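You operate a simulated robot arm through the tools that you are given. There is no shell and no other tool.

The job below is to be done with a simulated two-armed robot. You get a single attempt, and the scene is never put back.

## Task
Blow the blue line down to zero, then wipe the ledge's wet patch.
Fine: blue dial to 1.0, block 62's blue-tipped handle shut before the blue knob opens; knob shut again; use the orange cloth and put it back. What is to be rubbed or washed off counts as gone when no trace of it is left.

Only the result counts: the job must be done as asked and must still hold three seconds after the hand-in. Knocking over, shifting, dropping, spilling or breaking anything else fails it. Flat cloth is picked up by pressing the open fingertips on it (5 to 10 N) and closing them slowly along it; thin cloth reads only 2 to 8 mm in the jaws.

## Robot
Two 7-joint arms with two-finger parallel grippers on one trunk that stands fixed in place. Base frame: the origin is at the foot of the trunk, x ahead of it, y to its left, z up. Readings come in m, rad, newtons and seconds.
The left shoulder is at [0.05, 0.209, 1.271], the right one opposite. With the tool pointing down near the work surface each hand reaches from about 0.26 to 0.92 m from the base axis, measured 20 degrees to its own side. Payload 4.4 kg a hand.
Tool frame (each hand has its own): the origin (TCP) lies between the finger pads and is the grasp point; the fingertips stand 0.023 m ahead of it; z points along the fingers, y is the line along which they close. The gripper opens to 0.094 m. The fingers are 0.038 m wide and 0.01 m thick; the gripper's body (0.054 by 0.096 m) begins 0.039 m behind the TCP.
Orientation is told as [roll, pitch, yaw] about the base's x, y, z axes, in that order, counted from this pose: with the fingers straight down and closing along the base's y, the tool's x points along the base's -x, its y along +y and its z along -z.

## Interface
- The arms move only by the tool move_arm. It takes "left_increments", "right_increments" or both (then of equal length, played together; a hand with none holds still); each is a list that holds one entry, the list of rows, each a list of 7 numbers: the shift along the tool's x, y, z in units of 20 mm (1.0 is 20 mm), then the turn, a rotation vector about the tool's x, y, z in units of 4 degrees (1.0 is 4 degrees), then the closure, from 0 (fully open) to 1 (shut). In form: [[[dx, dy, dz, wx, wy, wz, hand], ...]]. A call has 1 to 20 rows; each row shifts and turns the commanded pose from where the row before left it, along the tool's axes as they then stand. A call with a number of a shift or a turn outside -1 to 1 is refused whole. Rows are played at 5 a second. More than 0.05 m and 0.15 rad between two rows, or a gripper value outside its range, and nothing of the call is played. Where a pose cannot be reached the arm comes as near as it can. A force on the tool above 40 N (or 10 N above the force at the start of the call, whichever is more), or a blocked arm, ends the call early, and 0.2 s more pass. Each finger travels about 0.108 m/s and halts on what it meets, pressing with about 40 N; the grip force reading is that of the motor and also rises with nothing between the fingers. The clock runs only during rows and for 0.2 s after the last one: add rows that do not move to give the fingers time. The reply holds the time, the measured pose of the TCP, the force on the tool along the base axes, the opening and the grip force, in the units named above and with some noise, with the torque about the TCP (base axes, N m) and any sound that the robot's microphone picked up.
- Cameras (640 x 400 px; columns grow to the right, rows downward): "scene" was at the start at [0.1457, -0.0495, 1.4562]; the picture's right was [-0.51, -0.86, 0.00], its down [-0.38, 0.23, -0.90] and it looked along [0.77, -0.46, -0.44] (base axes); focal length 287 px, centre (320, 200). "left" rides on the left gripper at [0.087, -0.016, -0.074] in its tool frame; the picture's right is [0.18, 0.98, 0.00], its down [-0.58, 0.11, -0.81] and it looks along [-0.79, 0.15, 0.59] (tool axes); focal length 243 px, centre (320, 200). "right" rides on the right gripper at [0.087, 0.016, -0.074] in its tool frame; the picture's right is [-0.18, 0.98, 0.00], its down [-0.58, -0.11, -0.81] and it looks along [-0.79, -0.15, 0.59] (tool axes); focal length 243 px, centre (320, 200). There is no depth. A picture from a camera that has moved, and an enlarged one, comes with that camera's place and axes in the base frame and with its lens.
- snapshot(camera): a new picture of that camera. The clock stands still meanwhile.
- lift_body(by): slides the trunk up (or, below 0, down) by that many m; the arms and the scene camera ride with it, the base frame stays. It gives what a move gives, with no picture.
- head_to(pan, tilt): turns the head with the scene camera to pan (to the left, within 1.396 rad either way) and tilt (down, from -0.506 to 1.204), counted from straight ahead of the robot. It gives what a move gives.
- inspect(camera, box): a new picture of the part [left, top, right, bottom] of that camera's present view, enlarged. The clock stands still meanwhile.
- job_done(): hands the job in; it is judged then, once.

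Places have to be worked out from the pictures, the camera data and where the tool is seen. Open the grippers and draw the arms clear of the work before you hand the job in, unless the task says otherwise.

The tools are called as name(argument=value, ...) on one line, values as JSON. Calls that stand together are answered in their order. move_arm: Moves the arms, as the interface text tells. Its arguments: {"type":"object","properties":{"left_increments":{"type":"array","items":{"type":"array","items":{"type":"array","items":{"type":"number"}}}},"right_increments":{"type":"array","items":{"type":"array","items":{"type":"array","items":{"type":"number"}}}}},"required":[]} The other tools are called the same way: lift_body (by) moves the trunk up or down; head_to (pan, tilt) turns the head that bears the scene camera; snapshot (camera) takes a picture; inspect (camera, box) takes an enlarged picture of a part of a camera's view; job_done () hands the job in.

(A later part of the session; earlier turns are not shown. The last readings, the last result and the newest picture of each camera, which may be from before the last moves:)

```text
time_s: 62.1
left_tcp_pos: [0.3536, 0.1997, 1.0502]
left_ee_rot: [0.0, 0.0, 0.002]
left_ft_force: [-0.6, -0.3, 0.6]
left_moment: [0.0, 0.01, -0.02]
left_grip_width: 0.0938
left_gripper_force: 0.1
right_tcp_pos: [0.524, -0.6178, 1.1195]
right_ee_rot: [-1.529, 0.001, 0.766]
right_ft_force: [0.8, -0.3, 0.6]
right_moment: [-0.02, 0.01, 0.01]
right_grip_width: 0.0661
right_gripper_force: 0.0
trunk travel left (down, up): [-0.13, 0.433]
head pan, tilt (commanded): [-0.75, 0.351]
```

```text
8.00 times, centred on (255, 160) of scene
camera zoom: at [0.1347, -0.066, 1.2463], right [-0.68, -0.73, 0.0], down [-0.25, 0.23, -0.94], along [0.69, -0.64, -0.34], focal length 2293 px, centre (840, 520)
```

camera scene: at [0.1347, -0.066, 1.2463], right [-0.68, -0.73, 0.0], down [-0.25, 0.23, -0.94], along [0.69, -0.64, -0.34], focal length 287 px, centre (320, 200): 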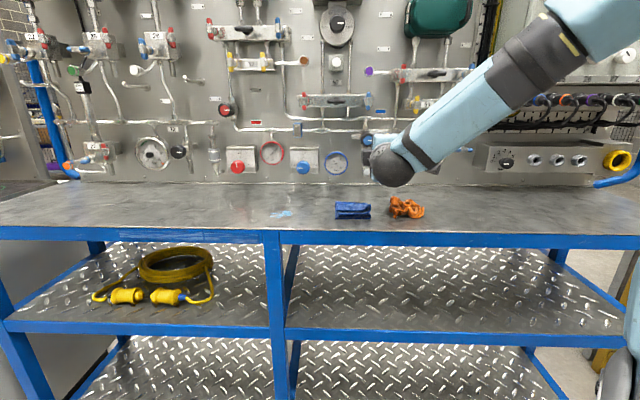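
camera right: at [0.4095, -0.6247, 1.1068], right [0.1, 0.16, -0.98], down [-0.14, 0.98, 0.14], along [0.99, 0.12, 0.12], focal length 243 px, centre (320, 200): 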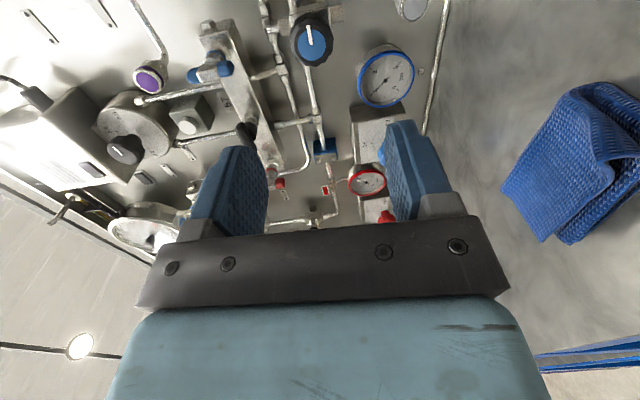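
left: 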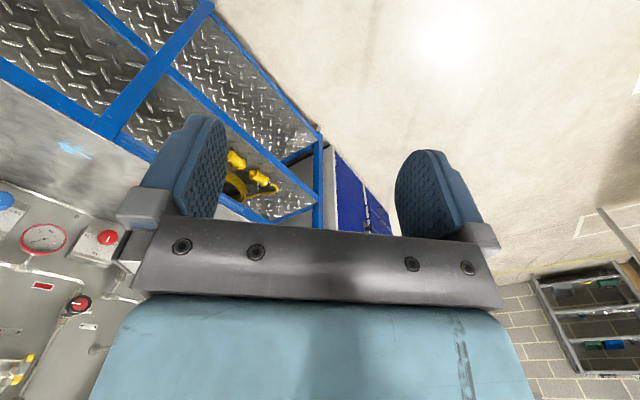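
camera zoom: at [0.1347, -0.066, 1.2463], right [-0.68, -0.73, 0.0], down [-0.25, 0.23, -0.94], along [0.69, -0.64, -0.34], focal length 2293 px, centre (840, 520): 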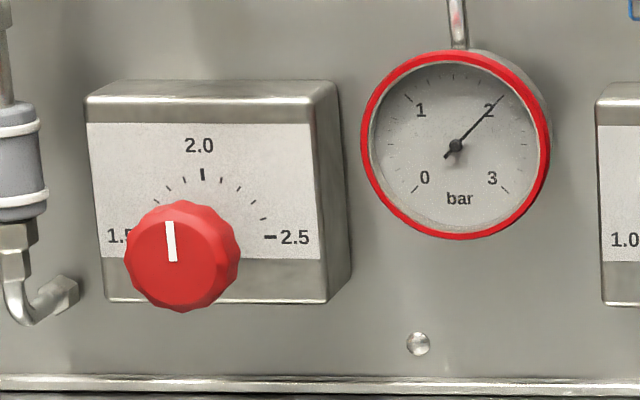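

The dial points at 1.0 and the blue gauge reads 1.0 bar. I'll continue moving right towards block 62's blue handle.

move_arm(right_increments=[[[1, 0, 0, 0, 0, 0, 0.3], [1, 0, 0, 0, 0, 0, 0.3], [1, 0, 0, 0, 0, 0, 0.3], [1, 0, 0, 0, 0, 0, 0.3], [1, 0, 0, 0, 0, 0, 0.3], [1, 0, 0, 0, 0, 0, 0.3], [1, 0, 0, 0, 0, 0, 0.3], [1, 0, 0, 0, 0, 0, 0.3], [1, 0, 0, 0, 0, 0, 0.3], [1, 0, 0, 0, 0, 0, 0.3], [1, 0, 0, 0, 0, 0, 0.3], [1, 0, 0, 0, 0, 0, 0.3], [1, 0, 0, 0, 0, 0, 0.3], [1, 0, 0, 0, 0, 0, 0.3]]])

snapshot(camera="right")

snapshot(camera="scene")

```text
time_s: 65.2
left_tcp_pos: [0.3524, 0.1997, 1.0507]
left_ee_rot: [0.0, 0.0, 0.002]
left_ft_force: [0.3, 0.2, 0.0]
left_moment: [-0.01, -0.02, 0.0]
left_grip_width: 0.0941
left_gripper_force: 0.0
right_tcp_pos: [0.3821, -0.7526, 1.1413]
right_ee_rot: [-1.522, 0.0, 0.768]
right_ft_force: [-0.2, 0.2, -0.2]
right_moment: [0.0, -0.03, 0.02]
right_grip_width: 0.0657
right_gripper_force: 0.1
right hand out of reach, approached as far as the arm can: row 4, 5, 6, 8, 9, 11, 13, 14
trunk travel left (down, up): [-0.13, 0.433]
head pan, tilt (commanded): [-0.75, 0.351]
```

```text
taken
camera right: at [0.2655, -0.7577, 1.1285], right [0.1, 0.16, -0.98], down [-0.14, 0.98, 0.15], along [0.99, 0.12, 0.12], focal length 243 px, centre (320, 200)
```

right: 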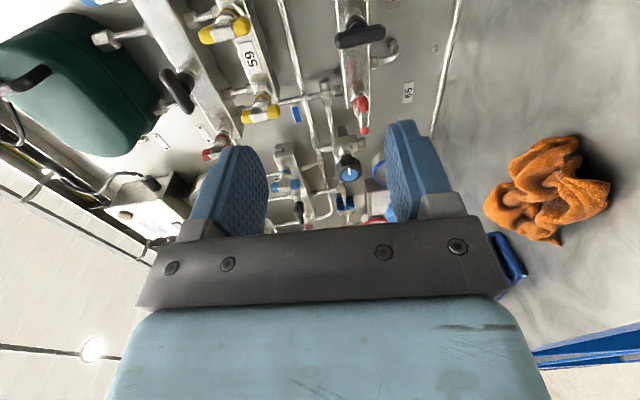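

```text
taken
camera scene: at [0.1349, -0.0657, 1.2463], right [-0.68, -0.73, 0.0], down [-0.25, 0.23, -0.94], along [0.69, -0.64, -0.34], focal length 287 px, centre (320, 200)
```

scene: 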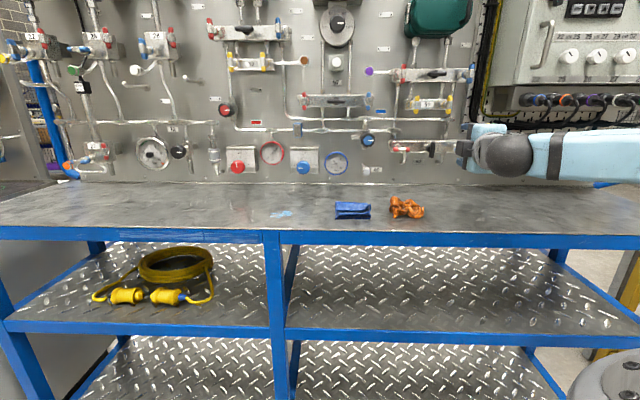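

Moving right in this orientation runs into a wrist limit. For block 62 I'll switch to a more natural pose: tilt the hand 45° down and roll it so the camera looks straight at the panel. I start with the tilt here, clear of everything.

move_arm(right_increments=[[[0, 0, 0, -1, 0, 0, 0.3], [0, 0, 0, -1, 0, 0, 0.3], [0, 0, 0, -1, 0, 0, 0.3], [0, 0, 0, -1, 0, 0, 0.3], [0, 0, 0, -1, 0, 0, 0.3], [0, 0, 0, -1, 0, 0, 0.3], [0, 0, 0, -1, 0, 0, 0.3], [0, 0, 0, -1, 0, 0, 0.3], [0, 0, 0, -1, 0, 0, 0.3], [0, 0, 0, -1, 0, 0, 0.3], [0, 0, 0, -1, 0, 0, 0.3]]])

snapshot(camera="scene")

```text
time_s: 67.5
left_tcp_pos: [0.3526, 0.1991, 1.0496]
left_ee_rot: [0.002, 0.001, 0.001]
left_ft_force: [-0.5, -0.5, 1.0]
left_moment: [0.01, 0.01, 0.01]
left_grip_width: 0.0941
left_gripper_force: 0.2
right_tcp_pos: [0.4054, -0.7435, 1.0013]
right_ee_rot: [-0.77, -0.002, 0.764]
right_ft_force: [1.1, 0.4, 0.0]
right_moment: [0.0, -0.01, 0.0]
right_grip_width: 0.0654
right_gripper_force: 0.1
right hand out of reach, approached as far as the arm can: row 6, 7, 8, 9, 10, 11
trunk travel left (down, up): [-0.13, 0.433]
head pan, tilt (commanded): [-0.75, 0.351]
```

```text
taken
camera scene: at [0.1357, -0.0662, 1.2461], right [-0.68, -0.73, 0.0], down [-0.25, 0.23, -0.94], along [0.69, -0.64, -0.34], focal length 287 px, centre (320, 200)
```

scene: 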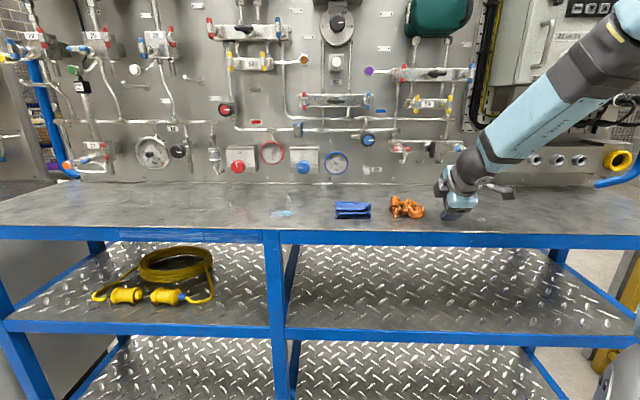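

The hand drifted down to z=1.00 because of a limit; I'll raise the trunk by 0.22 m to regain clearance and make the tilted pose more natural.

lift_body(by=0.22)

snapshot(camera="scene")

snapshot(camera="right")

```text
time_s: 69.9
left_tcp_pos: [0.3529, 0.1993, 1.271]
left_ee_rot: [0.0, -0.002, 0.003]
left_ft_force: [0.5, -0.1, -0.2]
left_moment: [0.01, 0.0, 0.0]
left_grip_width: 0.0941
left_gripper_force: 0.1
right_tcp_pos: [0.405, -0.7431, 1.2226]
right_ee_rot: [-0.771, -0.001, 0.767]
right_ft_force: [-0.2, -0.2, 0.0]
right_moment: [0.0, 0.03, 0.02]
right_grip_width: 0.0658
right_gripper_force: 0.1
trunk travel left (down, up): [-0.35, 0.213]
head pan, tilt (commanded): [-0.75, 0.351]
```

```text
taken
camera scene: at [0.1352, -0.0658, 1.4662], right [-0.68, -0.73, 0.0], down [-0.25, 0.23, -0.94], along [0.69, -0.64, -0.34], focal length 287 px, centre (320, 200)
```

scene: 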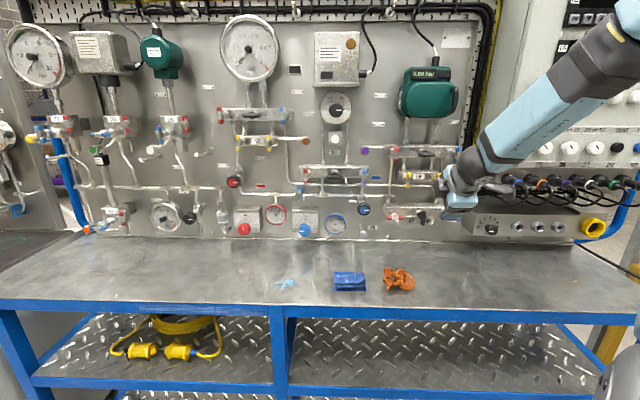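

```text
taken
camera right: at [0.2975, -0.7571, 1.2639], right [-0.36, 0.64, -0.68], down [0.08, 0.75, 0.65], along [0.93, 0.17, -0.32], focal length 243 px, centre (320, 200)
```

right: 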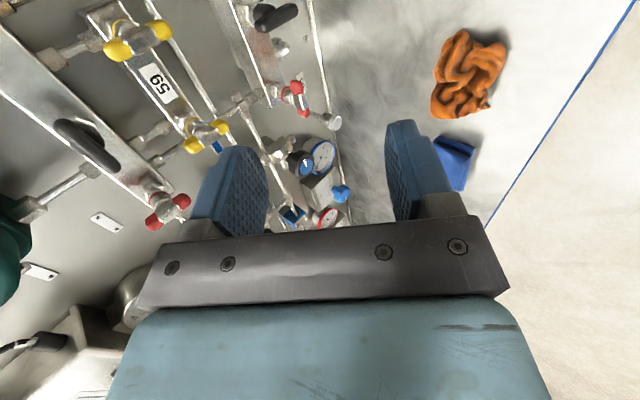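

I'll check the green transmitter's display in this view, because it looks different from before and may tell which handle positions are open.

inspect(camera="scene", box=[390, 60, 470, 120])

inspect(camera="scene", box=[350, 130, 470, 240])

inspect(camera="scene", box=[210, 0, 360, 150])

```text
6.67 times, centred on (430, 90) of scene
camera zoom: at [0.1352, -0.0658, 1.4662], right [-0.68, -0.73, 0.0], down [-0.25, 0.23, -0.94], along [0.69, -0.64, -0.34], focal length 1911 px, centre (-413, 933)
```

zoom: 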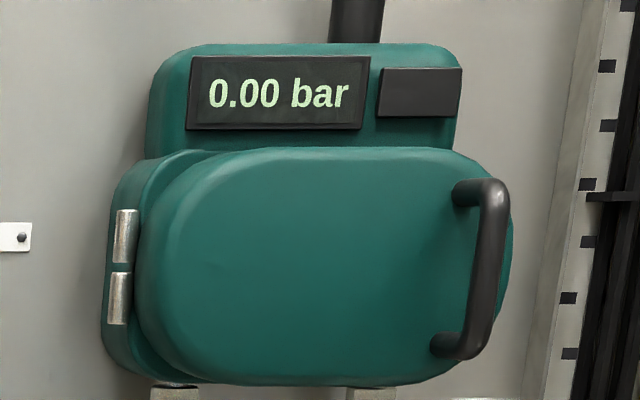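

```text
3.64 times, centred on (410, 185) of scene
camera zoom: at [0.1352, -0.0658, 1.4662], right [-0.68, -0.73, 0.0], down [-0.25, 0.23, -0.94], along [0.69, -0.64, -0.34], focal length 1042 px, centre (-7, 254)
```

zoom: 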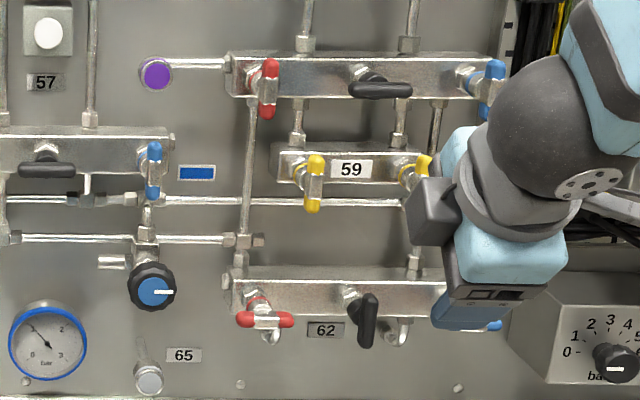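

```text
2.67 times, centred on (285, 75) of scene
camera zoom: at [0.1352, -0.0658, 1.4662], right [-0.68, -0.73, 0.0], down [-0.25, 0.23, -0.94], along [0.69, -0.64, -0.34], focal length 764 px, centre (413, 533)
```

zoom: 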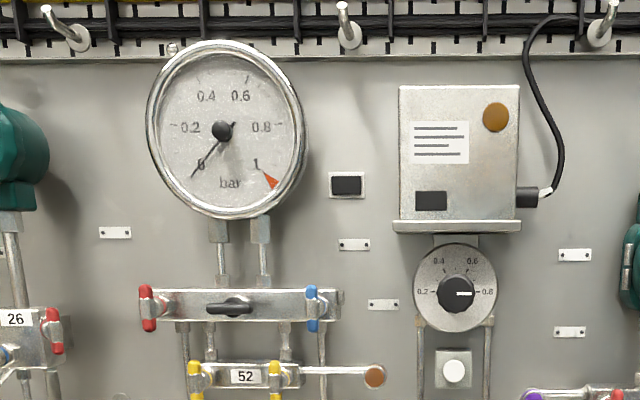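

Transmitter 59 and the DP gauge both read 0 with vertical red/blue handles while the lines are at 2.0 and 1.0 bar, so vertical means shut and block 62's horizontal handles are open. I'll roll the hand 90° into the natural pose so the camera looks straight at the panel.

move_arm(right_increments=[[[0, 0, 0, 0, 0, 1, 0.3], [0, 0, 0, 0, 0, 1, 0.3], [0, 0, 0, 0, 0, 1, 0.3], [0, 0, 0, 0, 0, 1, 0.3], [0, 0, 0, 0, 0, 1, 0.3], [0, 0, 0, 0, 0, 1, 0.3], [0, 0, 0, 0, 0, 1, 0.3], [0, 0, 0, 0, 0, 1, 0.3], [0, 0, 0, 0, 0, 1, 0.3], [0, 0, 0, 0, 0, 1, 0.3], [0, 0, 0, 0, 0, 1, 0.3], [0, 0, 0, 0, 0, 1, 0.3], [0, 0, 0, 0, 0, 1, 0.3], [0, 0, 0, 0, 0, 1, 0.3], [0, 0, 0, 0, 0, 1, 0.3], [0, 0, 0, 0, 0, 1, 0.3], [0, 0, 0, 0, 0, 1, 0.3], [0, 0, 0, 0, 0, 1, 0.3], [0, 0, 0, 0, 0, 1, 0.3]]])

snapshot(camera="right")

snapshot(camera="scene")

```text
time_s: 73.9
left_tcp_pos: [0.353, 0.1997, 1.27]
left_ee_rot: [-0.003, -0.001, 0.002]
left_ft_force: [-0.3, 0.8, -1.0]
left_moment: [-0.04, 0.02, -0.02]
left_grip_width: 0.0941
left_gripper_force: 0.2
right_tcp_pos: [0.4049, -0.7431, 1.2225]
right_ee_rot: [-0.23, -0.741, -0.474]
right_ft_force: [0.2, 0.2, -0.9]
right_moment: [0.0, 0.03, 0.0]
right_grip_width: 0.066
right_gripper_force: 0.1
trunk travel left (down, up): [-0.35, 0.213]
head pan, tilt (commanded): [-0.75, 0.351]
```

```text
taken
camera right: at [0.3205, -0.6639, 1.2141], right [0.69, 0.72, -0.04], down [-0.07, 0.12, 0.99], along [0.72, -0.68, 0.14], focal length 243 px, centre (320, 200)
```

right: 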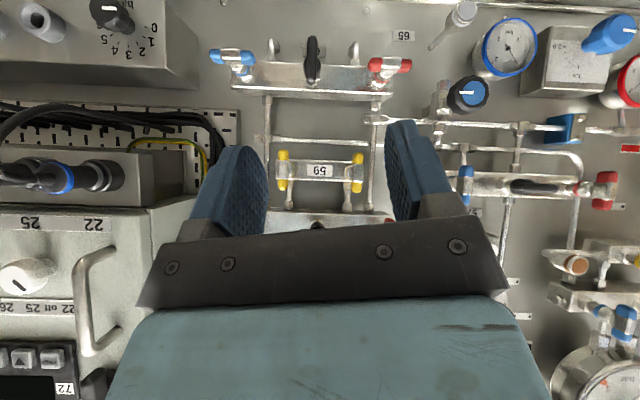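

```text
taken
camera scene: at [0.1351, -0.066, 1.4662], right [-0.68, -0.73, 0.0], down [-0.25, 0.23, -0.94], along [0.69, -0.64, -0.34], focal length 287 px, centre (320, 200)
```

scene: 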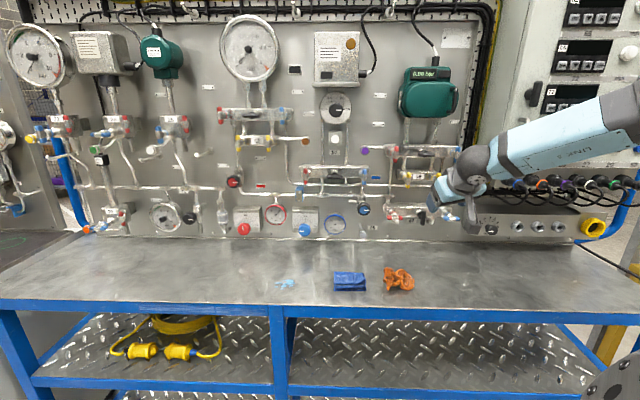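

Excellent: the wrist camera now looks squarely at the panel (upside-down). I'll zoom in on block 62 and the blue handle.

inspect(camera="right", box=[190, 10, 430, 130])

inspect(camera="right", box=[430, 20, 560, 150])

```text
2.67 times, centred on (310, 70) of right
camera zoom: at [0.3205, -0.6639, 1.2141], right [0.69, 0.72, -0.04], down [-0.07, 0.12, 0.99], along [0.72, -0.68, 0.14], focal length 647 px, centre (347, 547)
```

zoom: 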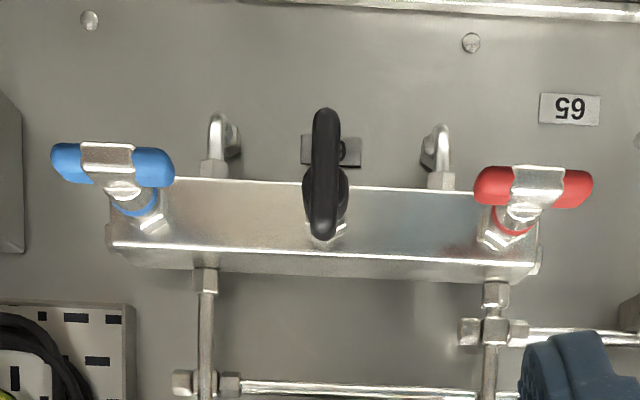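

```text
3.08 times, centred on (495, 85) of right
camera zoom: at [0.3205, -0.6639, 1.2141], right [0.69, 0.72, -0.04], down [-0.07, 0.12, 0.99], along [0.72, -0.68, 0.14], focal length 746 px, centre (-218, 554)
```

zoom: 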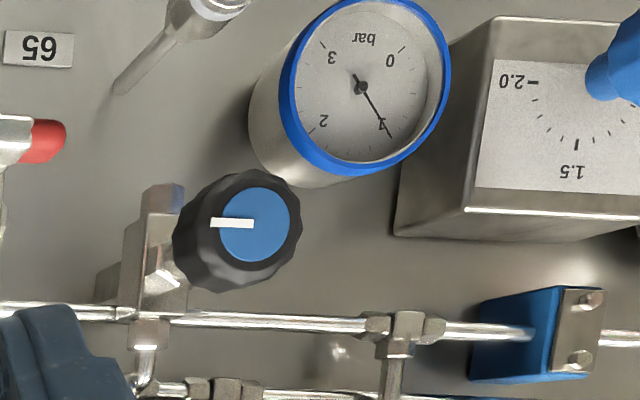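

Block 62's blue handle centre is at about s=0.340, t=0.995, z=1.096 and free on its right end. I'll finish the roll, close the fingers into a poker and go to a point above and in front of the bar's right end.

move_arm(right_increments=[[[0, 0, 0, 0, 0, 1, 0.5], [0, 0, 0, 0, 0, 1, 0.8], [0, 0, 0, 0, 0, 1, 1], [0, 0, 0, 0, 0, 0.5, 1], [-0.27, -0.752, 0.806, 0, 0, 0, 1], [-0.27, -0.752, 0.806, 0, 0, 0, 1], [-0.27, -0.752, 0.806, 0, 0, 0, 1], [-0.27, -0.752, 0.806, 0, 0, 0, 1], [-0.27, -0.752, 0.806, 0, 0, 0, 1], [-0.27, -0.752, 0.806, 0, 0, 0, 1], [-0.27, -0.752, 0.806, 0, 0, 0, 1], [-0.27, -0.752, 0.806, 0, 0, 0, 1]]])

snapshot(camera="right")

inspect(camera="scene", box=[380, 140, 520, 250])

```text
time_s: 76.5
left_tcp_pos: [0.354, 0.199, 1.2706]
left_ee_rot: [0.001, 0.0, 0.003]
left_ft_force: [0.3, -0.3, 1.0]
left_moment: [0.01, -0.01, 0.01]
left_grip_width: 0.0939
left_gripper_force: 0.0
right_tcp_pos: [0.4004, -0.9135, 1.158]
right_ee_rot: [-0.002, -0.768, -0.806]
right_ft_force: [0.7, 0.4, -0.1]
right_moment: [0.0, 0.01, 0.0]
right_grip_width: 0.0
right_gripper_force: 39.7
trunk travel left (down, up): [-0.35, 0.213]
head pan, tilt (commanded): [-0.75, 0.351]
```

```text
taken
camera right: at [0.3325, -0.8205, 1.1517], right [0.8, 0.59, 0.13], down [-0.18, 0.03, 0.98], along [0.57, -0.81, 0.13], focal length 243 px, centre (320, 200)
```

right: 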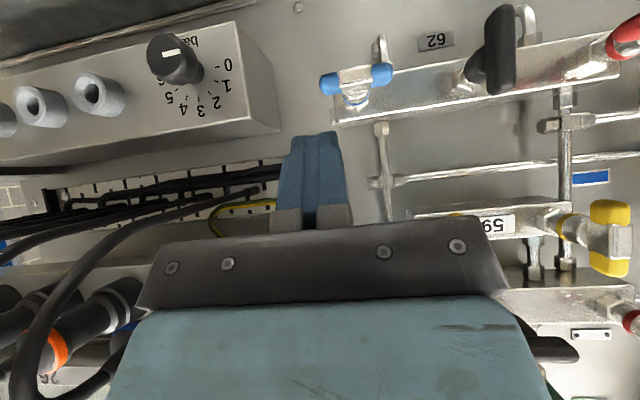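

```text
3.64 times, centred on (450, 195) of scene
camera zoom: at [0.1354, -0.0668, 1.4661], right [-0.68, -0.73, 0.0], down [-0.25, 0.24, -0.94], along [0.69, -0.64, -0.34], focal length 1042 px, centre (-153, 218)
```

zoom: 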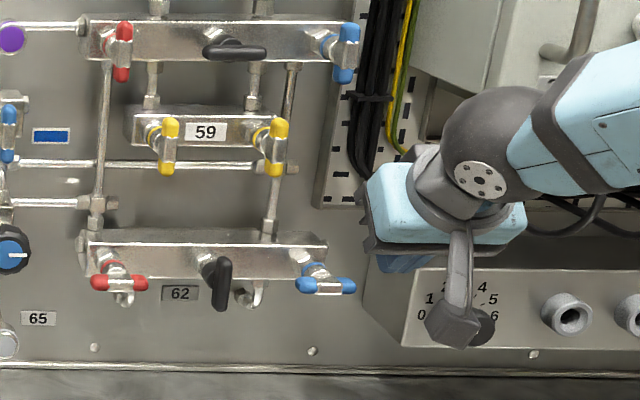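

The bar is clearly seen: centre s=0.341, half-length 25 mm, z=1.0965. The poker is above its right end; I'll move in and press that end down (clockwise) in small steps.

move_arm(right_increments=[[[-0.157, 0.017, 0.917, 0, 0, 0, 1], [-0.157, 0.017, 0.917, 0, 0, 0, 1], [-0.157, 0.017, 0.917, 0, 0, 0, 1], [0.174, 0, 0.18, 0, 0, 0, 1], [0.174, 0, 0.18, 0, 0, 0, 1], [0.174, 0, 0.18, 0, 0, 0, 1], [0.174, 0, 0.18, 0, 0, 0, 1]]])

snapshot(camera="right")

```text
time_s: 78.1
left_tcp_pos: [0.3524, 0.2007, 1.2697]
left_ee_rot: [-0.002, 0.001, 0.003]
left_ft_force: [-0.2, 0.9, 0.7]
left_moment: [0.01, 0.0, -0.03]
left_grip_width: 0.0939
left_gripper_force: 0.1
right_tcp_pos: [0.4331, -0.9441, 1.1055]
right_ee_rot: [-0.003, -0.768, -0.805]
right_ft_force: [-5.2, 3.7, 5.3]
right_moment: [0.08, 0.05, 0.02]
right_grip_width: 0.0
right_gripper_force: 39.8
trunk travel left (down, up): [-0.35, 0.213]
head pan, tilt (commanded): [-0.75, 0.351]
```

```text
taken
camera right: at [0.365, -0.8506, 1.0984], right [0.8, 0.59, 0.13], down [-0.18, 0.03, 0.98], along [0.57, -0.81, 0.13], focal length 243 px, centre (320, 200)
```

right: 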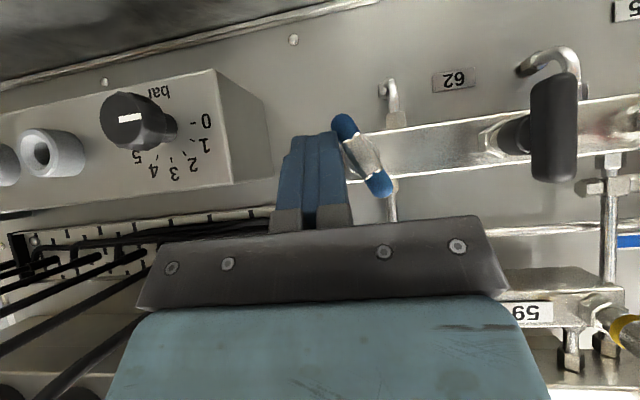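

The handle turned freely clockwise by about 57°, so it had been open. To finish, I'll back off, centre the open fingers over the bar and squeeze it to exactly vertical.

move_arm(right_increments=[[[0, 0, -1, 0, 0, 0, 1], [0, 0, -1, 0, 0, 0, 0.8], [0, 0.51, 0, 0, 0, 0, 0.6], [0, 0.51, 0, 0, 0, 0, 0.415], [0, 0, 0, 0, 0, 0, 0.415], [0, 0, 0, 0, 0, 0, 0.415]]])

snapshot(camera="right")

```text
time_s: 79.5
left_tcp_pos: [0.3535, 0.1992, 1.2696]
left_ee_rot: [-0.001, -0.001, 0.0]
left_ft_force: [-0.6, -0.1, 1.0]
left_moment: [0.0, 0.01, 0.0]
left_grip_width: 0.094
left_gripper_force: 0.1
right_tcp_pos: [0.429, -0.9117, 1.1358]
right_ee_rot: [0.0, -0.772, -0.807]
right_ft_force: [0.6, 0.8, 1.4]
right_moment: [-0.01, 0.01, 0.0]
right_grip_width: 0.0548
right_gripper_force: 0.0
trunk travel left (down, up): [-0.35, 0.213]
head pan, tilt (commanded): [-0.75, 0.351]
```

```text
taken
camera right: at [0.3608, -0.8179, 1.1286], right [0.8, 0.59, 0.13], down [-0.18, 0.03, 0.98], along [0.57, -0.81, 0.13], focal length 243 px, centre (320, 200)
```

right: 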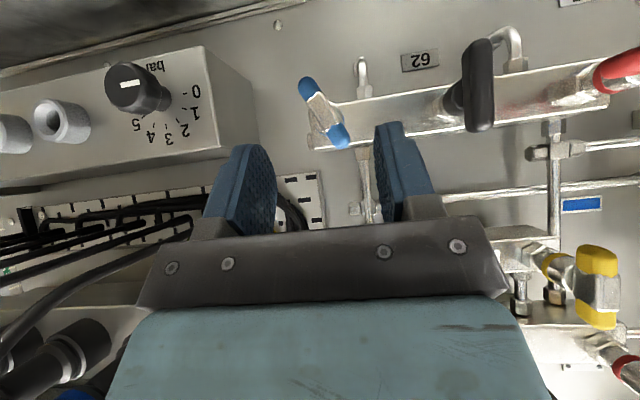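

The fingers are centred over the bar. Advancing to straddle it and squeezing gently.

move_arm(right_increments=[[[0.043, 0, 0.882, 0, 0, 0, 0.415], [0.043, 0, 0.882, 0, 0, 0, 0.415], [0.043, 0, 0.882, 0, 0, 0, 0.415], [0, 0, 0, 0, 0, 0, 0.5], [0, 0, 0, 0, 0, 0, 0.6], [0, 0, 0, 0, 0, 0, 0.7], [0, 0, 0, 0, 0, 0, 0.8], [0, 0, 0, 0, 0, 0, 0.9], [0, 0, 0, 0, 0, 0, 0.9]]])

snapshot(camera="right")

```text
time_s: 81.5
left_tcp_pos: [0.3543, 0.2021, 1.2696]
left_ee_rot: [-0.004, 0.0, 0.001]
left_ft_force: [0.3, 1.0, -0.5]
left_moment: [0.02, -0.03, 0.03]
left_grip_width: 0.094
left_gripper_force: 0.1
right_tcp_pos: [0.4548, -0.9342, 1.0963]
right_ee_rot: [-0.001, -0.773, -0.801]
right_ft_force: [13.3, 11.6, 2.5]
right_moment: [-0.87, -0.97, 0.86]
right_grip_width: 0.0206
right_gripper_force: 45.0
trunk travel left (down, up): [-0.35, 0.213]
head pan, tilt (commanded): [-0.75, 0.351]
```

```text
taken
camera right: at [0.3853, -0.8405, 1.0893], right [0.8, 0.59, 0.13], down [-0.18, 0.03, 0.98], along [0.57, -0.81, 0.13], focal length 243 px, centre (320, 200)
```

right: 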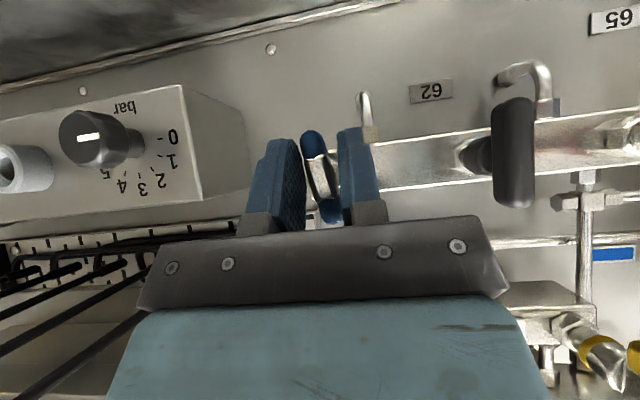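

Squeezed to 20.6 mm; the bar is nearly vertical. I'll zoom in to see how far it still is from vertical and what limits it.

inspect(camera="right", box=[240, 90, 420, 240])

inspect(camera="scene", box=[390, 150, 500, 240])

```text
2.67 times, centred on (330, 165) of right
camera zoom: at [0.3853, -0.8405, 1.0893], right [0.8, 0.59, 0.13], down [-0.18, 0.03, 0.98], along [0.57, -0.81, 0.13], focal length 647 px, centre (293, 293)
```

zoom: 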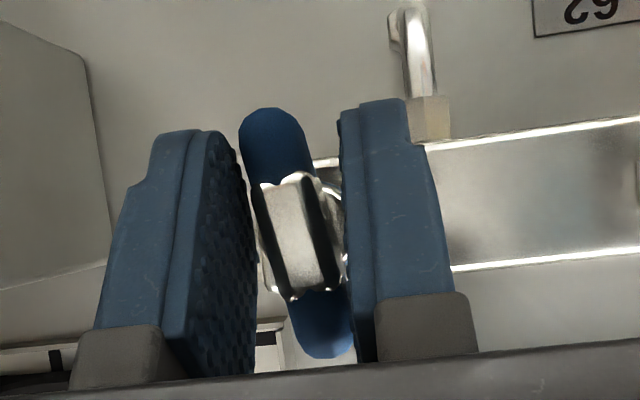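

```text
4.44 times, centred on (445, 195) of scene
camera zoom: at [0.1367, -0.0633, 1.4662], right [-0.68, -0.73, 0.0], down [-0.25, 0.23, -0.94], along [0.69, -0.64, -0.34], focal length 1274 px, centre (-236, 222)
```

zoom: 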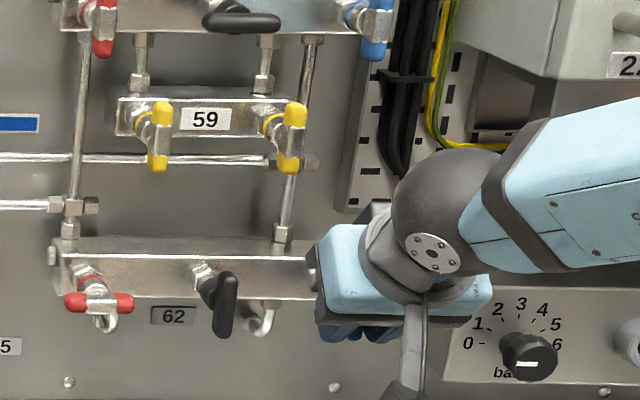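

The view is rolled about 8°, so the bar is about 5–6° short of vertical, limited by the collar between the pads. While holding it, I'll rotate the hand 8° clockwise about the panel normal and watch for a stop.

move_arm(right_increments=[[[0, 0.1, 0, -0.718, 0.0225, 0.695, 0.9], [0, 0, 0, -0.718, 0.0225, 0.695, 0.9], [0, 0, 0, 0, 0, 0, 0.9]]])

inspect(camera="right", box=[240, 90, 420, 240])

```text
time_s: 82.3
left_tcp_pos: [0.3526, 0.2009, 1.2703]
left_ee_rot: [-0.001, 0.002, 0.001]
left_ft_force: [0.1, -0.4, -0.3]
left_moment: [-0.05, 0.03, -0.02]
left_grip_width: 0.0941
left_gripper_force: 0.0
right_tcp_pos: [0.4535, -0.9336, 1.0972]
right_ee_rot: [0.191, -0.759, -0.939]
right_ft_force: [1.4, 2.0, 6.5]
right_moment: [0.71, 0.82, 0.4]
right_grip_width: 0.0207
right_gripper_force: 45.6
trunk travel left (down, up): [-0.35, 0.213]
head pan, tilt (commanded): [-0.75, 0.351]
```

```text
2.67 times, centred on (330, 165) of right
camera zoom: at [0.386, -0.8399, 1.0922], right [0.78, 0.57, 0.26], down [-0.27, -0.07, 0.96], along [0.56, -0.82, 0.1], focal length 647 px, centre (293, 293)
```

zoom: 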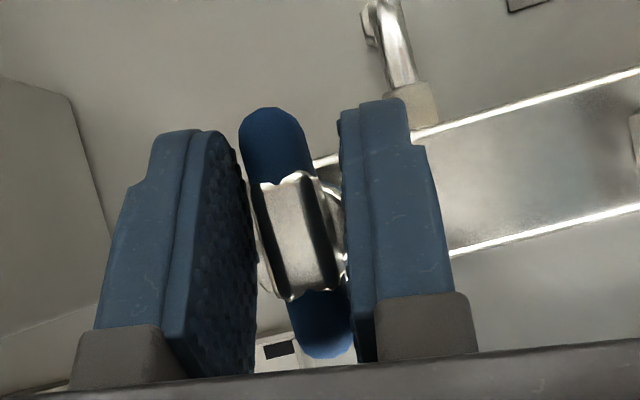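

The bar is now vertical within about 2°. I'll try 4° more to feel whether there's a stop here.

move_arm(right_increments=[[[0, 0, 0, -0.718, 0.0225, 0.695, 0.9], [0, 0, 0, 0, 0, 0, 0.9]]])

inspect(camera="right", box=[240, 90, 420, 240])

```text
time_s: 82.9
left_tcp_pos: [0.3534, 0.2007, 1.2709]
left_ee_rot: [-0.001, -0.001, 0.0]
left_ft_force: [-0.8, -0.2, -0.2]
left_moment: [-0.01, -0.01, 0.0]
left_grip_width: 0.0939
left_gripper_force: 0.1
right_tcp_pos: [0.4529, -0.9346, 1.0956]
right_ee_rot: [0.283, -0.745, -1.002]
right_ft_force: [-0.4, -1.0, 5.2]
right_moment: [-0.72, 2.06, 0.45]
right_grip_width: 0.0216
right_gripper_force: 45.3
trunk travel left (down, up): [-0.35, 0.213]
head pan, tilt (commanded): [-0.75, 0.351]
```

```text
2.67 times, centred on (330, 165) of right
camera zoom: at [0.3857, -0.8401, 1.0931], right [0.77, 0.55, 0.33], down [-0.32, -0.11, 0.94], along [0.56, -0.83, 0.09], focal length 647 px, centre (293, 293)
```

zoom: 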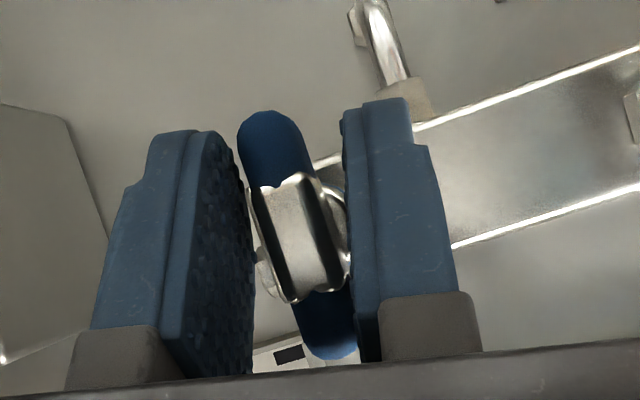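

A clear stop: torque about the panel normal jumped to 2 Nm and the pads slipped slightly, so the handle is at its shut end. I'll open, back out and verify.

move_arm(right_increments=[[[0, 0, 0, 0.3, 0, -0.3, 0.8], [0, 0, 0, 0, 0, 0, 0.6], [0, 0, 0, 0, 0, 0, 0.415], [0, 0, 0, 0, 0, 0, 0.415], [0, 0, -1, 0, 0, 0, 0.415], [0, 0, -1, 0, 0, 0, 0.415], [0, 0, -1, 0, 0, 0, 0.415], [0, 0, -1, 0, 0, 0, 0.415]]])

snapshot(camera="right")

inspect(camera="right", box=[240, 40, 440, 160])

```text
time_s: 84.7
left_tcp_pos: [0.3529, 0.2013, 1.2714]
left_ee_rot: [-0.002, 0.0, 0.002]
left_ft_force: [-0.7, -0.1, 0.6]
left_moment: [0.0, -0.02, 0.01]
left_grip_width: 0.0942
left_gripper_force: 0.0
right_tcp_pos: [0.4096, -0.9014, 1.1537]
right_ee_rot: [0.247, -0.75, -0.975]
right_ft_force: [-1.1, 0.0, 0.6]
right_moment: [-0.03, 0.01, 0.0]
right_grip_width: 0.0551
right_gripper_force: 0.1
trunk travel left (down, up): [-0.35, 0.213]
head pan, tilt (commanded): [-0.75, 0.351]
```

```text
taken
camera right: at [0.341, -0.8077, 1.1495], right [0.77, 0.56, 0.3], down [-0.3, -0.09, 0.95], along [0.56, -0.82, 0.1], focal length 243 px, centre (320, 200)
```

right: 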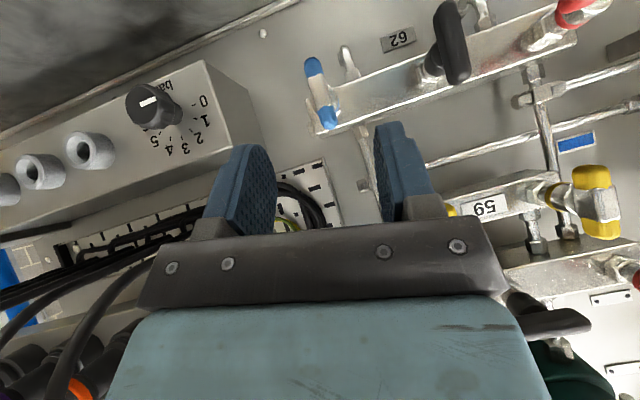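

```text
3.20 times, centred on (340, 100) of right
camera zoom: at [0.341, -0.8077, 1.1495], right [0.77, 0.56, 0.3], down [-0.3, -0.09, 0.95], along [0.56, -0.82, 0.1], focal length 776 px, centre (256, 520)
```

zoom: 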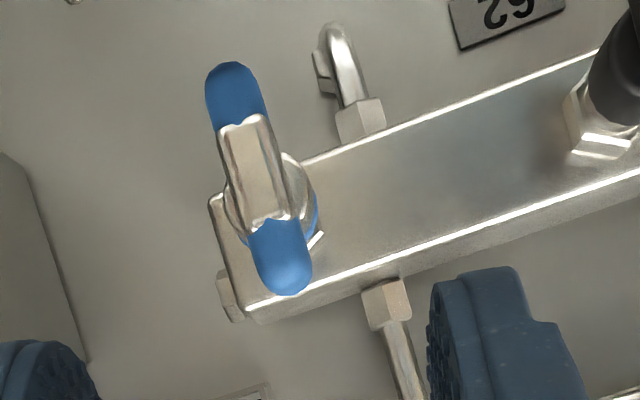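

Block 62's blue handle is now square across the block (vertical, shut). I'll undo the extra roll, retreat and move left in front of the blue knob (about s=0.062, t=0.99, z=1.123).

move_arm(right_increments=[[[0, 0, -1, 0, 0, 0, 0.415], [0, 0, -1, 0.718, -0.0225, -0.695, 0.415], [0, 0, -1, 0.718, -0.0225, -0.695, 0.415], [0, 0, 0, 0.416, -0.013, -0.403, 0.415], [0.213, 0.943, -0.219, 0, 0, 0, 0.415], [0.213, 0.943, -0.219, 0, 0, 0, 0.415], [0.213, 0.943, -0.219, 0, 0, 0, 0.415], [0.213, 0.943, -0.219, 0, 0, 0, 0.415], [0.213, 0.943, -0.219, 0, 0, 0, 0.415], [0.213, 0.943, -0.219, 0, 0, 0, 0.415], [0.213, 0.943, -0.219, 0, 0, 0, 0.415], [0.213, 0.943, -0.219, 0, 0, 0, 0.415], [0.213, 0.943, -0.219, 0, 0, 0, 0.36], [0.213, 0.943, -0.219, 0, 0, 0, 0.36], [0.213, 0.943, -0.219, 0, 0, 0, 0.36], [0.213, 0.943, -0.219, 0, 0, 0, 0.36], [0.213, 0.943, -0.219, 0, 0, 0, 0.36], [0.213, 0.943, -0.219, 0, 0, 0, 0.36], [0.213, 0.943, -0.219, 0, 0, 0, 0.36]]])

snapshot(camera="right")

snapshot(camera="scene")

```text
time_s: 88.7
left_tcp_pos: [0.3539, 0.2001, 1.2695]
left_ee_rot: [-0.002, 0.001, 0.003]
left_ft_force: [-0.4, 0.2, -1.1]
left_moment: [-0.03, 0.0, 0.01]
left_grip_width: 0.0939
left_gripper_force: 0.1
right_tcp_pos: [0.5178, -0.613, 1.1983]
right_ee_rot: [-0.003, -0.772, -0.804]
right_ft_force: [-0.5, 0.4, -0.1]
right_moment: [0.01, 0.03, -0.03]
right_grip_width: 0.0603
right_gripper_force: 0.0
trunk travel left (down, up): [-0.35, 0.213]
head pan, tilt (commanded): [-0.75, 0.351]
```

```text
taken
camera right: at [0.4487, -0.5185, 1.1907], right [0.8, 0.59, 0.13], down [-0.18, 0.03, 0.98], along [0.57, -0.81, 0.13], focal length 243 px, centre (320, 200)
```

right: 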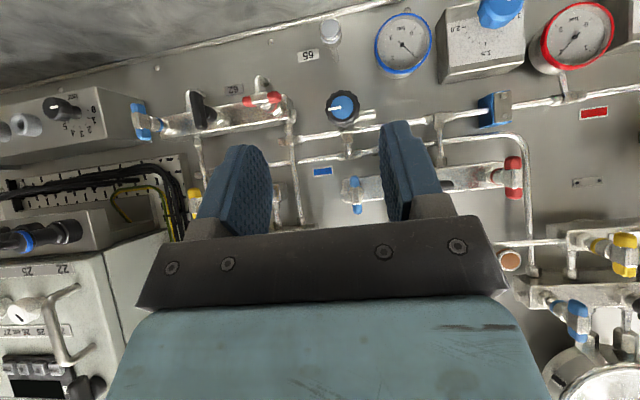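

```text
taken
camera scene: at [0.1357, -0.0653, 1.4662], right [-0.68, -0.73, 0.0], down [-0.25, 0.23, -0.94], along [0.69, -0.64, -0.34], focal length 287 px, centre (320, 200)
```

scene: 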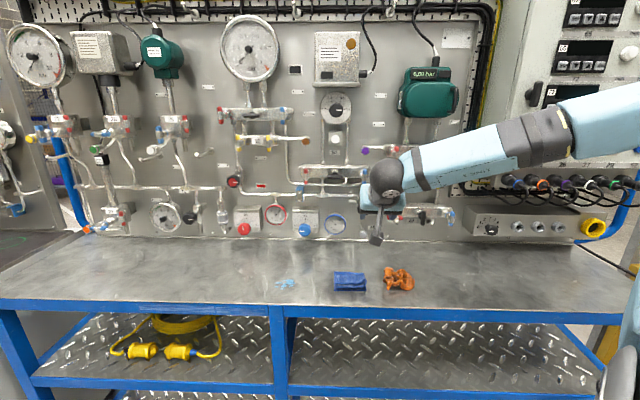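

The knob centre is at s=0.060, z=1.123 with its face near t=0.993. I'll tilt the hand up 44° so it points straight at the panel in this natural roll.

move_arm(right_increments=[[[0, 0, 0, 0, -1, 0, 0.36], [0, 0, 0, 0, -1, 0, 0.36], [0, 0, 0, 0, -1, 0, 0.36], [0, 0, 0, 0, -1, 0, 0.36], [0, 0, 0, 0, -1, 0, 0.36], [0, 0, 0, 0, -1, 0, 0.36], [0, 0, 0, 0, -1, 0, 0.36], [0, 0, 0, 0, -1, 0, 0.36], [0, 0, 0, 0, -1, 0, 0.36], [0, 0, 0, 0, -1, 0, 0.36], [0, 0, 0, 0, -1, 0, 0.36]]])

snapshot(camera="right")

snapshot(camera="scene")

```text
time_s: 91.1
left_tcp_pos: [0.3545, 0.2004, 1.2699]
left_ee_rot: [-0.002, 0.003, 0.001]
left_ft_force: [1.5, -0.1, 0.1]
left_moment: [-0.01, 0.07, -0.02]
left_grip_width: 0.0941
left_gripper_force: 0.0
right_tcp_pos: [0.5036, -0.6108, 1.2035]
right_ee_rot: [-0.111, -1.492, -0.73]
right_ft_force: [0.0, -0.4, -0.1]
right_moment: [-0.02, -0.02, -0.02]
right_grip_width: 0.0601
right_gripper_force: 0.0
right hand out of reach, approached as far as the arm can: row 9, 10
trunk travel left (down, up): [-0.35, 0.213]
head pan, tilt (commanded): [-0.75, 0.351]
```

```text
taken
camera right: at [0.46, -0.5395, 1.1232], right [0.74, 0.64, 0.17], down [-0.58, 0.5, 0.64], along [0.33, -0.58, 0.74], focal length 243 px, centre (320, 200)
```

right: 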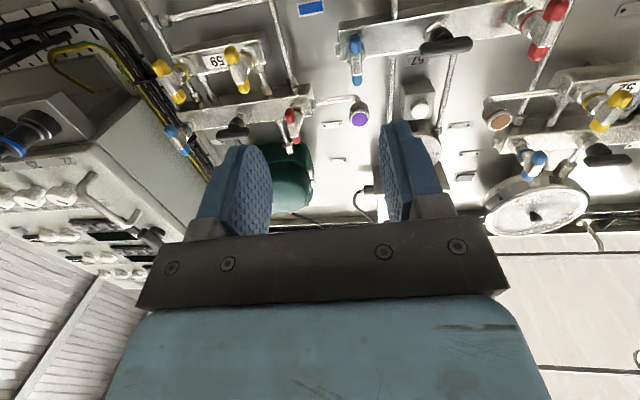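

```text
taken
camera scene: at [0.137, -0.0647, 1.466], right [-0.68, -0.73, 0.0], down [-0.25, 0.23, -0.94], along [0.69, -0.64, -0.34], focal length 287 px, centre (320, 200)
```

scene: 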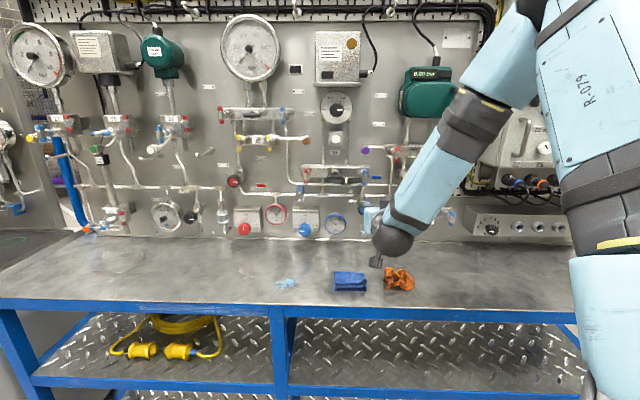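

The hand points at the panel now. To avoid the wrist limit when reaching forward, I'll raise the hand 0.1 m and then lower the trunk 0.18 m.

move_arm(right_increments=[[[-1, 0, 0, 0, 0, 0, 0.36], [-1, 0, 0, 0, 0, 0, 0.36], [-1, 0, 0, 0, 0, 0, 0.36], [-1, 0, 0, 0, 0, 0, 0.36], [-1, 0, 0, 0, 0, 0, 0.36]]])

lift_body(by=-0.18)

snapshot(camera="right")

snapshot(camera="scene")

```text
time_s: 92.3
left_tcp_pos: [0.3533, 0.1999, 1.2706]
left_ee_rot: [-0.001, -0.001, 0.003]
left_ft_force: [0.2, 0.2, -0.3]
left_moment: [-0.02, -0.02, -0.02]
left_grip_width: 0.094
left_gripper_force: 0.1
right_tcp_pos: [0.5087, -0.6189, 1.3017]
right_ee_rot: [-0.08, -1.49, -0.752]
right_ft_force: [0.5, -0.1, 0.6]
right_moment: [0.02, 0.01, 0.0]
right_grip_width: 0.0603
right_gripper_force: 0.0
trunk travel left (down, up): [-0.35, 0.213]
head pan, tilt (commanded): [-0.75, 0.351]
```

```text
time_s: 94.3
left_tcp_pos: [0.353, 0.2006, 1.0913]
left_ee_rot: [0.002, 0.002, 0.003]
left_ft_force: [0.0, -0.3, -1.1]
left_moment: [0.0, -0.01, 0.01]
left_grip_width: 0.0938
left_gripper_force: 0.0
right_tcp_pos: [0.5086, -0.6182, 1.1216]
right_ee_rot: [-0.079, -1.494, -0.75]
right_ft_force: [0.0, 0.0, -0.1]
right_moment: [0.02, 0.0, -0.01]
right_grip_width: 0.06
right_gripper_force: 0.1
trunk travel left (down, up): [-0.17, 0.393]
head pan, tilt (commanded): [-0.75, 0.351]
```

```text
taken
camera right: at [0.4643, -0.5479, 1.0414], right [0.74, 0.65, 0.18], down [-0.59, 0.49, 0.64], along [0.33, -0.58, 0.75], focal length 243 px, centre (320, 200)
```

right: 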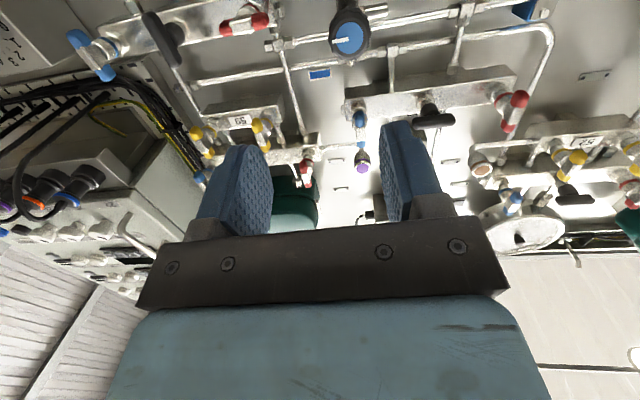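

```text
taken
camera scene: at [0.135, -0.0657, 1.2863], right [-0.68, -0.73, 0.0], down [-0.25, 0.23, -0.94], along [0.69, -0.64, -0.34], focal length 287 px, centre (320, 200)
```

scene: 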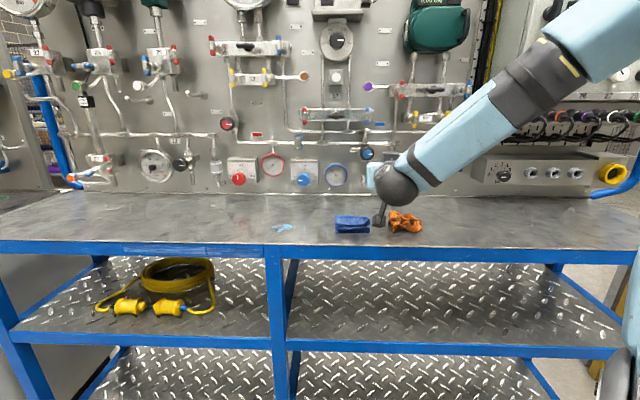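

The camera hangs low over the cloths in this roll, so I'll roll 60° counter-clockwise (camera right-below) before reaching forward.

move_arm(right_increments=[[[0, 0, 0, 0, 0, -1, 0.36], [0, 0, 0, 0, 0, -1, 0.36], [0, 0, 0, 0, 0, -1, 0.36], [0, 0, 0, 0, 0, -1, 0.36], [0, 0, 0, 0, 0, -1, 0.36], [0, 0, 0, 0, 0, -1, 0.36], [0, 0, 0, 0, 0, -1, 0.36], [0, 0, 0, 0, 0, -1, 0.36], [0, 0, 0, 0, 0, -1, 0.36], [0, 0, 0, 0, 0, -1, 0.36], [0, 0, 0, 0, 0, -1, 0.36], [0, 0, 0, 0, 0, -1, 0.36], [0, 0, 0, 0, 0, -1, 0.36], [0, 0, 0, 0, 0, -1, 0.36], [0, 0, 0, 0, 0, -1, 0.36]]])

snapshot(camera="right")

snapshot(camera="scene")

```text
time_s: 97.5
left_tcp_pos: [0.3529, 0.1997, 1.0902]
left_ee_rot: [0.001, 0.0, 0.001]
left_ft_force: [-0.3, 0.2, -0.4]
left_moment: [0.04, -0.02, -0.01]
left_grip_width: 0.0942
left_gripper_force: 0.1
right_tcp_pos: [0.5094, -0.6179, 1.1204]
right_ee_rot: [-1.481, -0.514, 0.696]
right_ft_force: [0.8, 0.7, 0.2]
right_moment: [0.02, -0.04, 0.01]
right_grip_width: 0.0603
right_gripper_force: 0.1
trunk travel left (down, up): [-0.17, 0.393]
head pan, tilt (commanded): [-0.75, 0.351]
```

```text
taken
camera right: at [0.4051, -0.6056, 1.0708], right [0.44, 0.48, -0.76], down [-0.19, 0.88, 0.44], along [0.88, -0.05, 0.47], focal length 243 px, centre (320, 200)
```

right: 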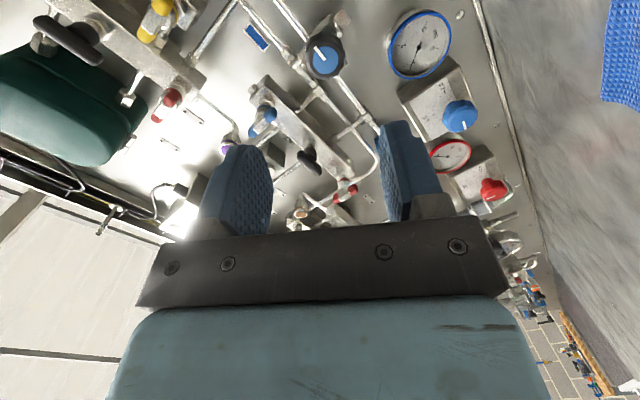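

```text
taken
camera scene: at [0.1351, -0.0658, 1.2862], right [-0.68, -0.73, 0.0], down [-0.25, 0.23, -0.94], along [0.69, -0.64, -0.34], focal length 287 px, centre (320, 200)
```

scene: 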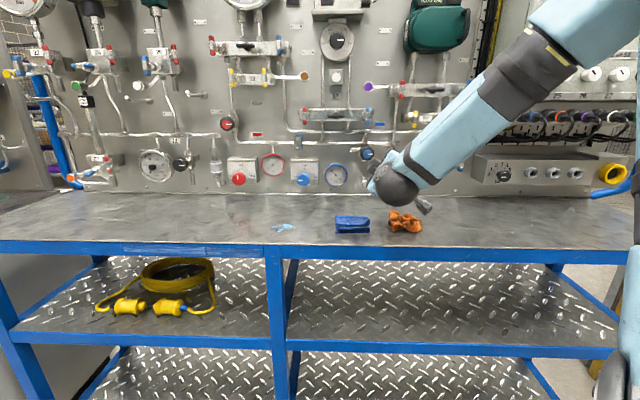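

Knob face centre confirmed at s=0.0605, t=0.993, z=1.122. Advancing to just short of it.

move_arm(right_increments=[[[-0.165, 0, 0.916, 0, 0, 0, 0.36], [-0.165, 0, 0.916, 0, 0, 0, 0.36], [-0.165, 0, 0.916, 0, 0, 0, 0.36], [-0.165, 0, 0.916, 0, 0, 0, 0.36], [-0.165, 0, 0.916, 0, 0, 0, 0.36], [-0.165, 0, 0.916, 0, 0, 0, 0.36], [-0.165, 0, 0.916, 0, 0, 0, 0.36], [-0.165, 0, 0.916, 0, 0, 0, 0.36]]])

snapshot(camera="right")

snapshot(camera="scene")

```text
time_s: 99.3
left_tcp_pos: [0.3534, 0.2001, 1.0902]
left_ee_rot: [0.0, -0.001, 0.003]
left_ft_force: [-0.3, 0.2, -0.7]
left_moment: [0.0, 0.0, 0.01]
left_grip_width: 0.0941
left_gripper_force: 0.0
right_tcp_pos: [0.6241, -0.7136, 1.1236]
right_ee_rot: [-1.482, -0.514, 0.693]
right_ft_force: [-0.2, -0.2, 0.0]
right_moment: [0.0, 0.0, 0.02]
right_grip_width: 0.0601
right_gripper_force: 0.1
trunk travel left (down, up): [-0.17, 0.393]
head pan, tilt (commanded): [-0.75, 0.351]
```

```text
taken
camera right: at [0.5198, -0.6991, 1.072], right [0.44, 0.48, -0.76], down [-0.19, 0.88, 0.44], along [0.88, -0.05, 0.47], focal length 243 px, centre (320, 200)
```

right: 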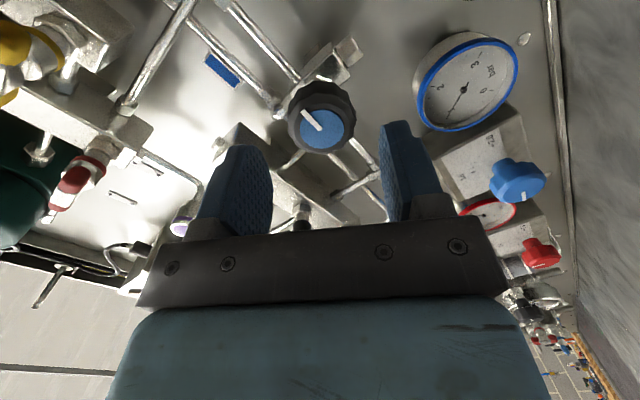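

```text
taken
camera scene: at [0.1355, -0.066, 1.2861], right [-0.68, -0.73, 0.0], down [-0.25, 0.23, -0.94], along [0.69, -0.64, -0.34], focal length 287 px, centre (320, 200)
```

scene: 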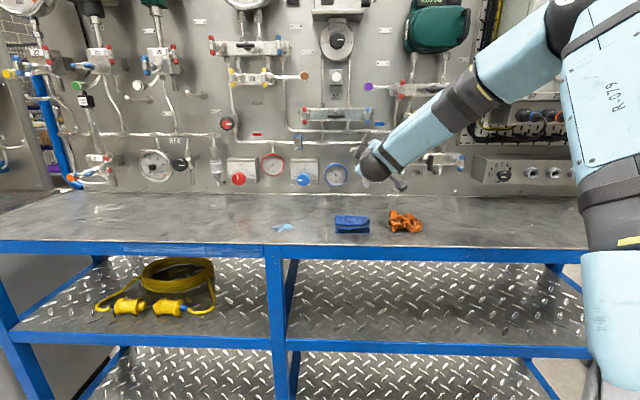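

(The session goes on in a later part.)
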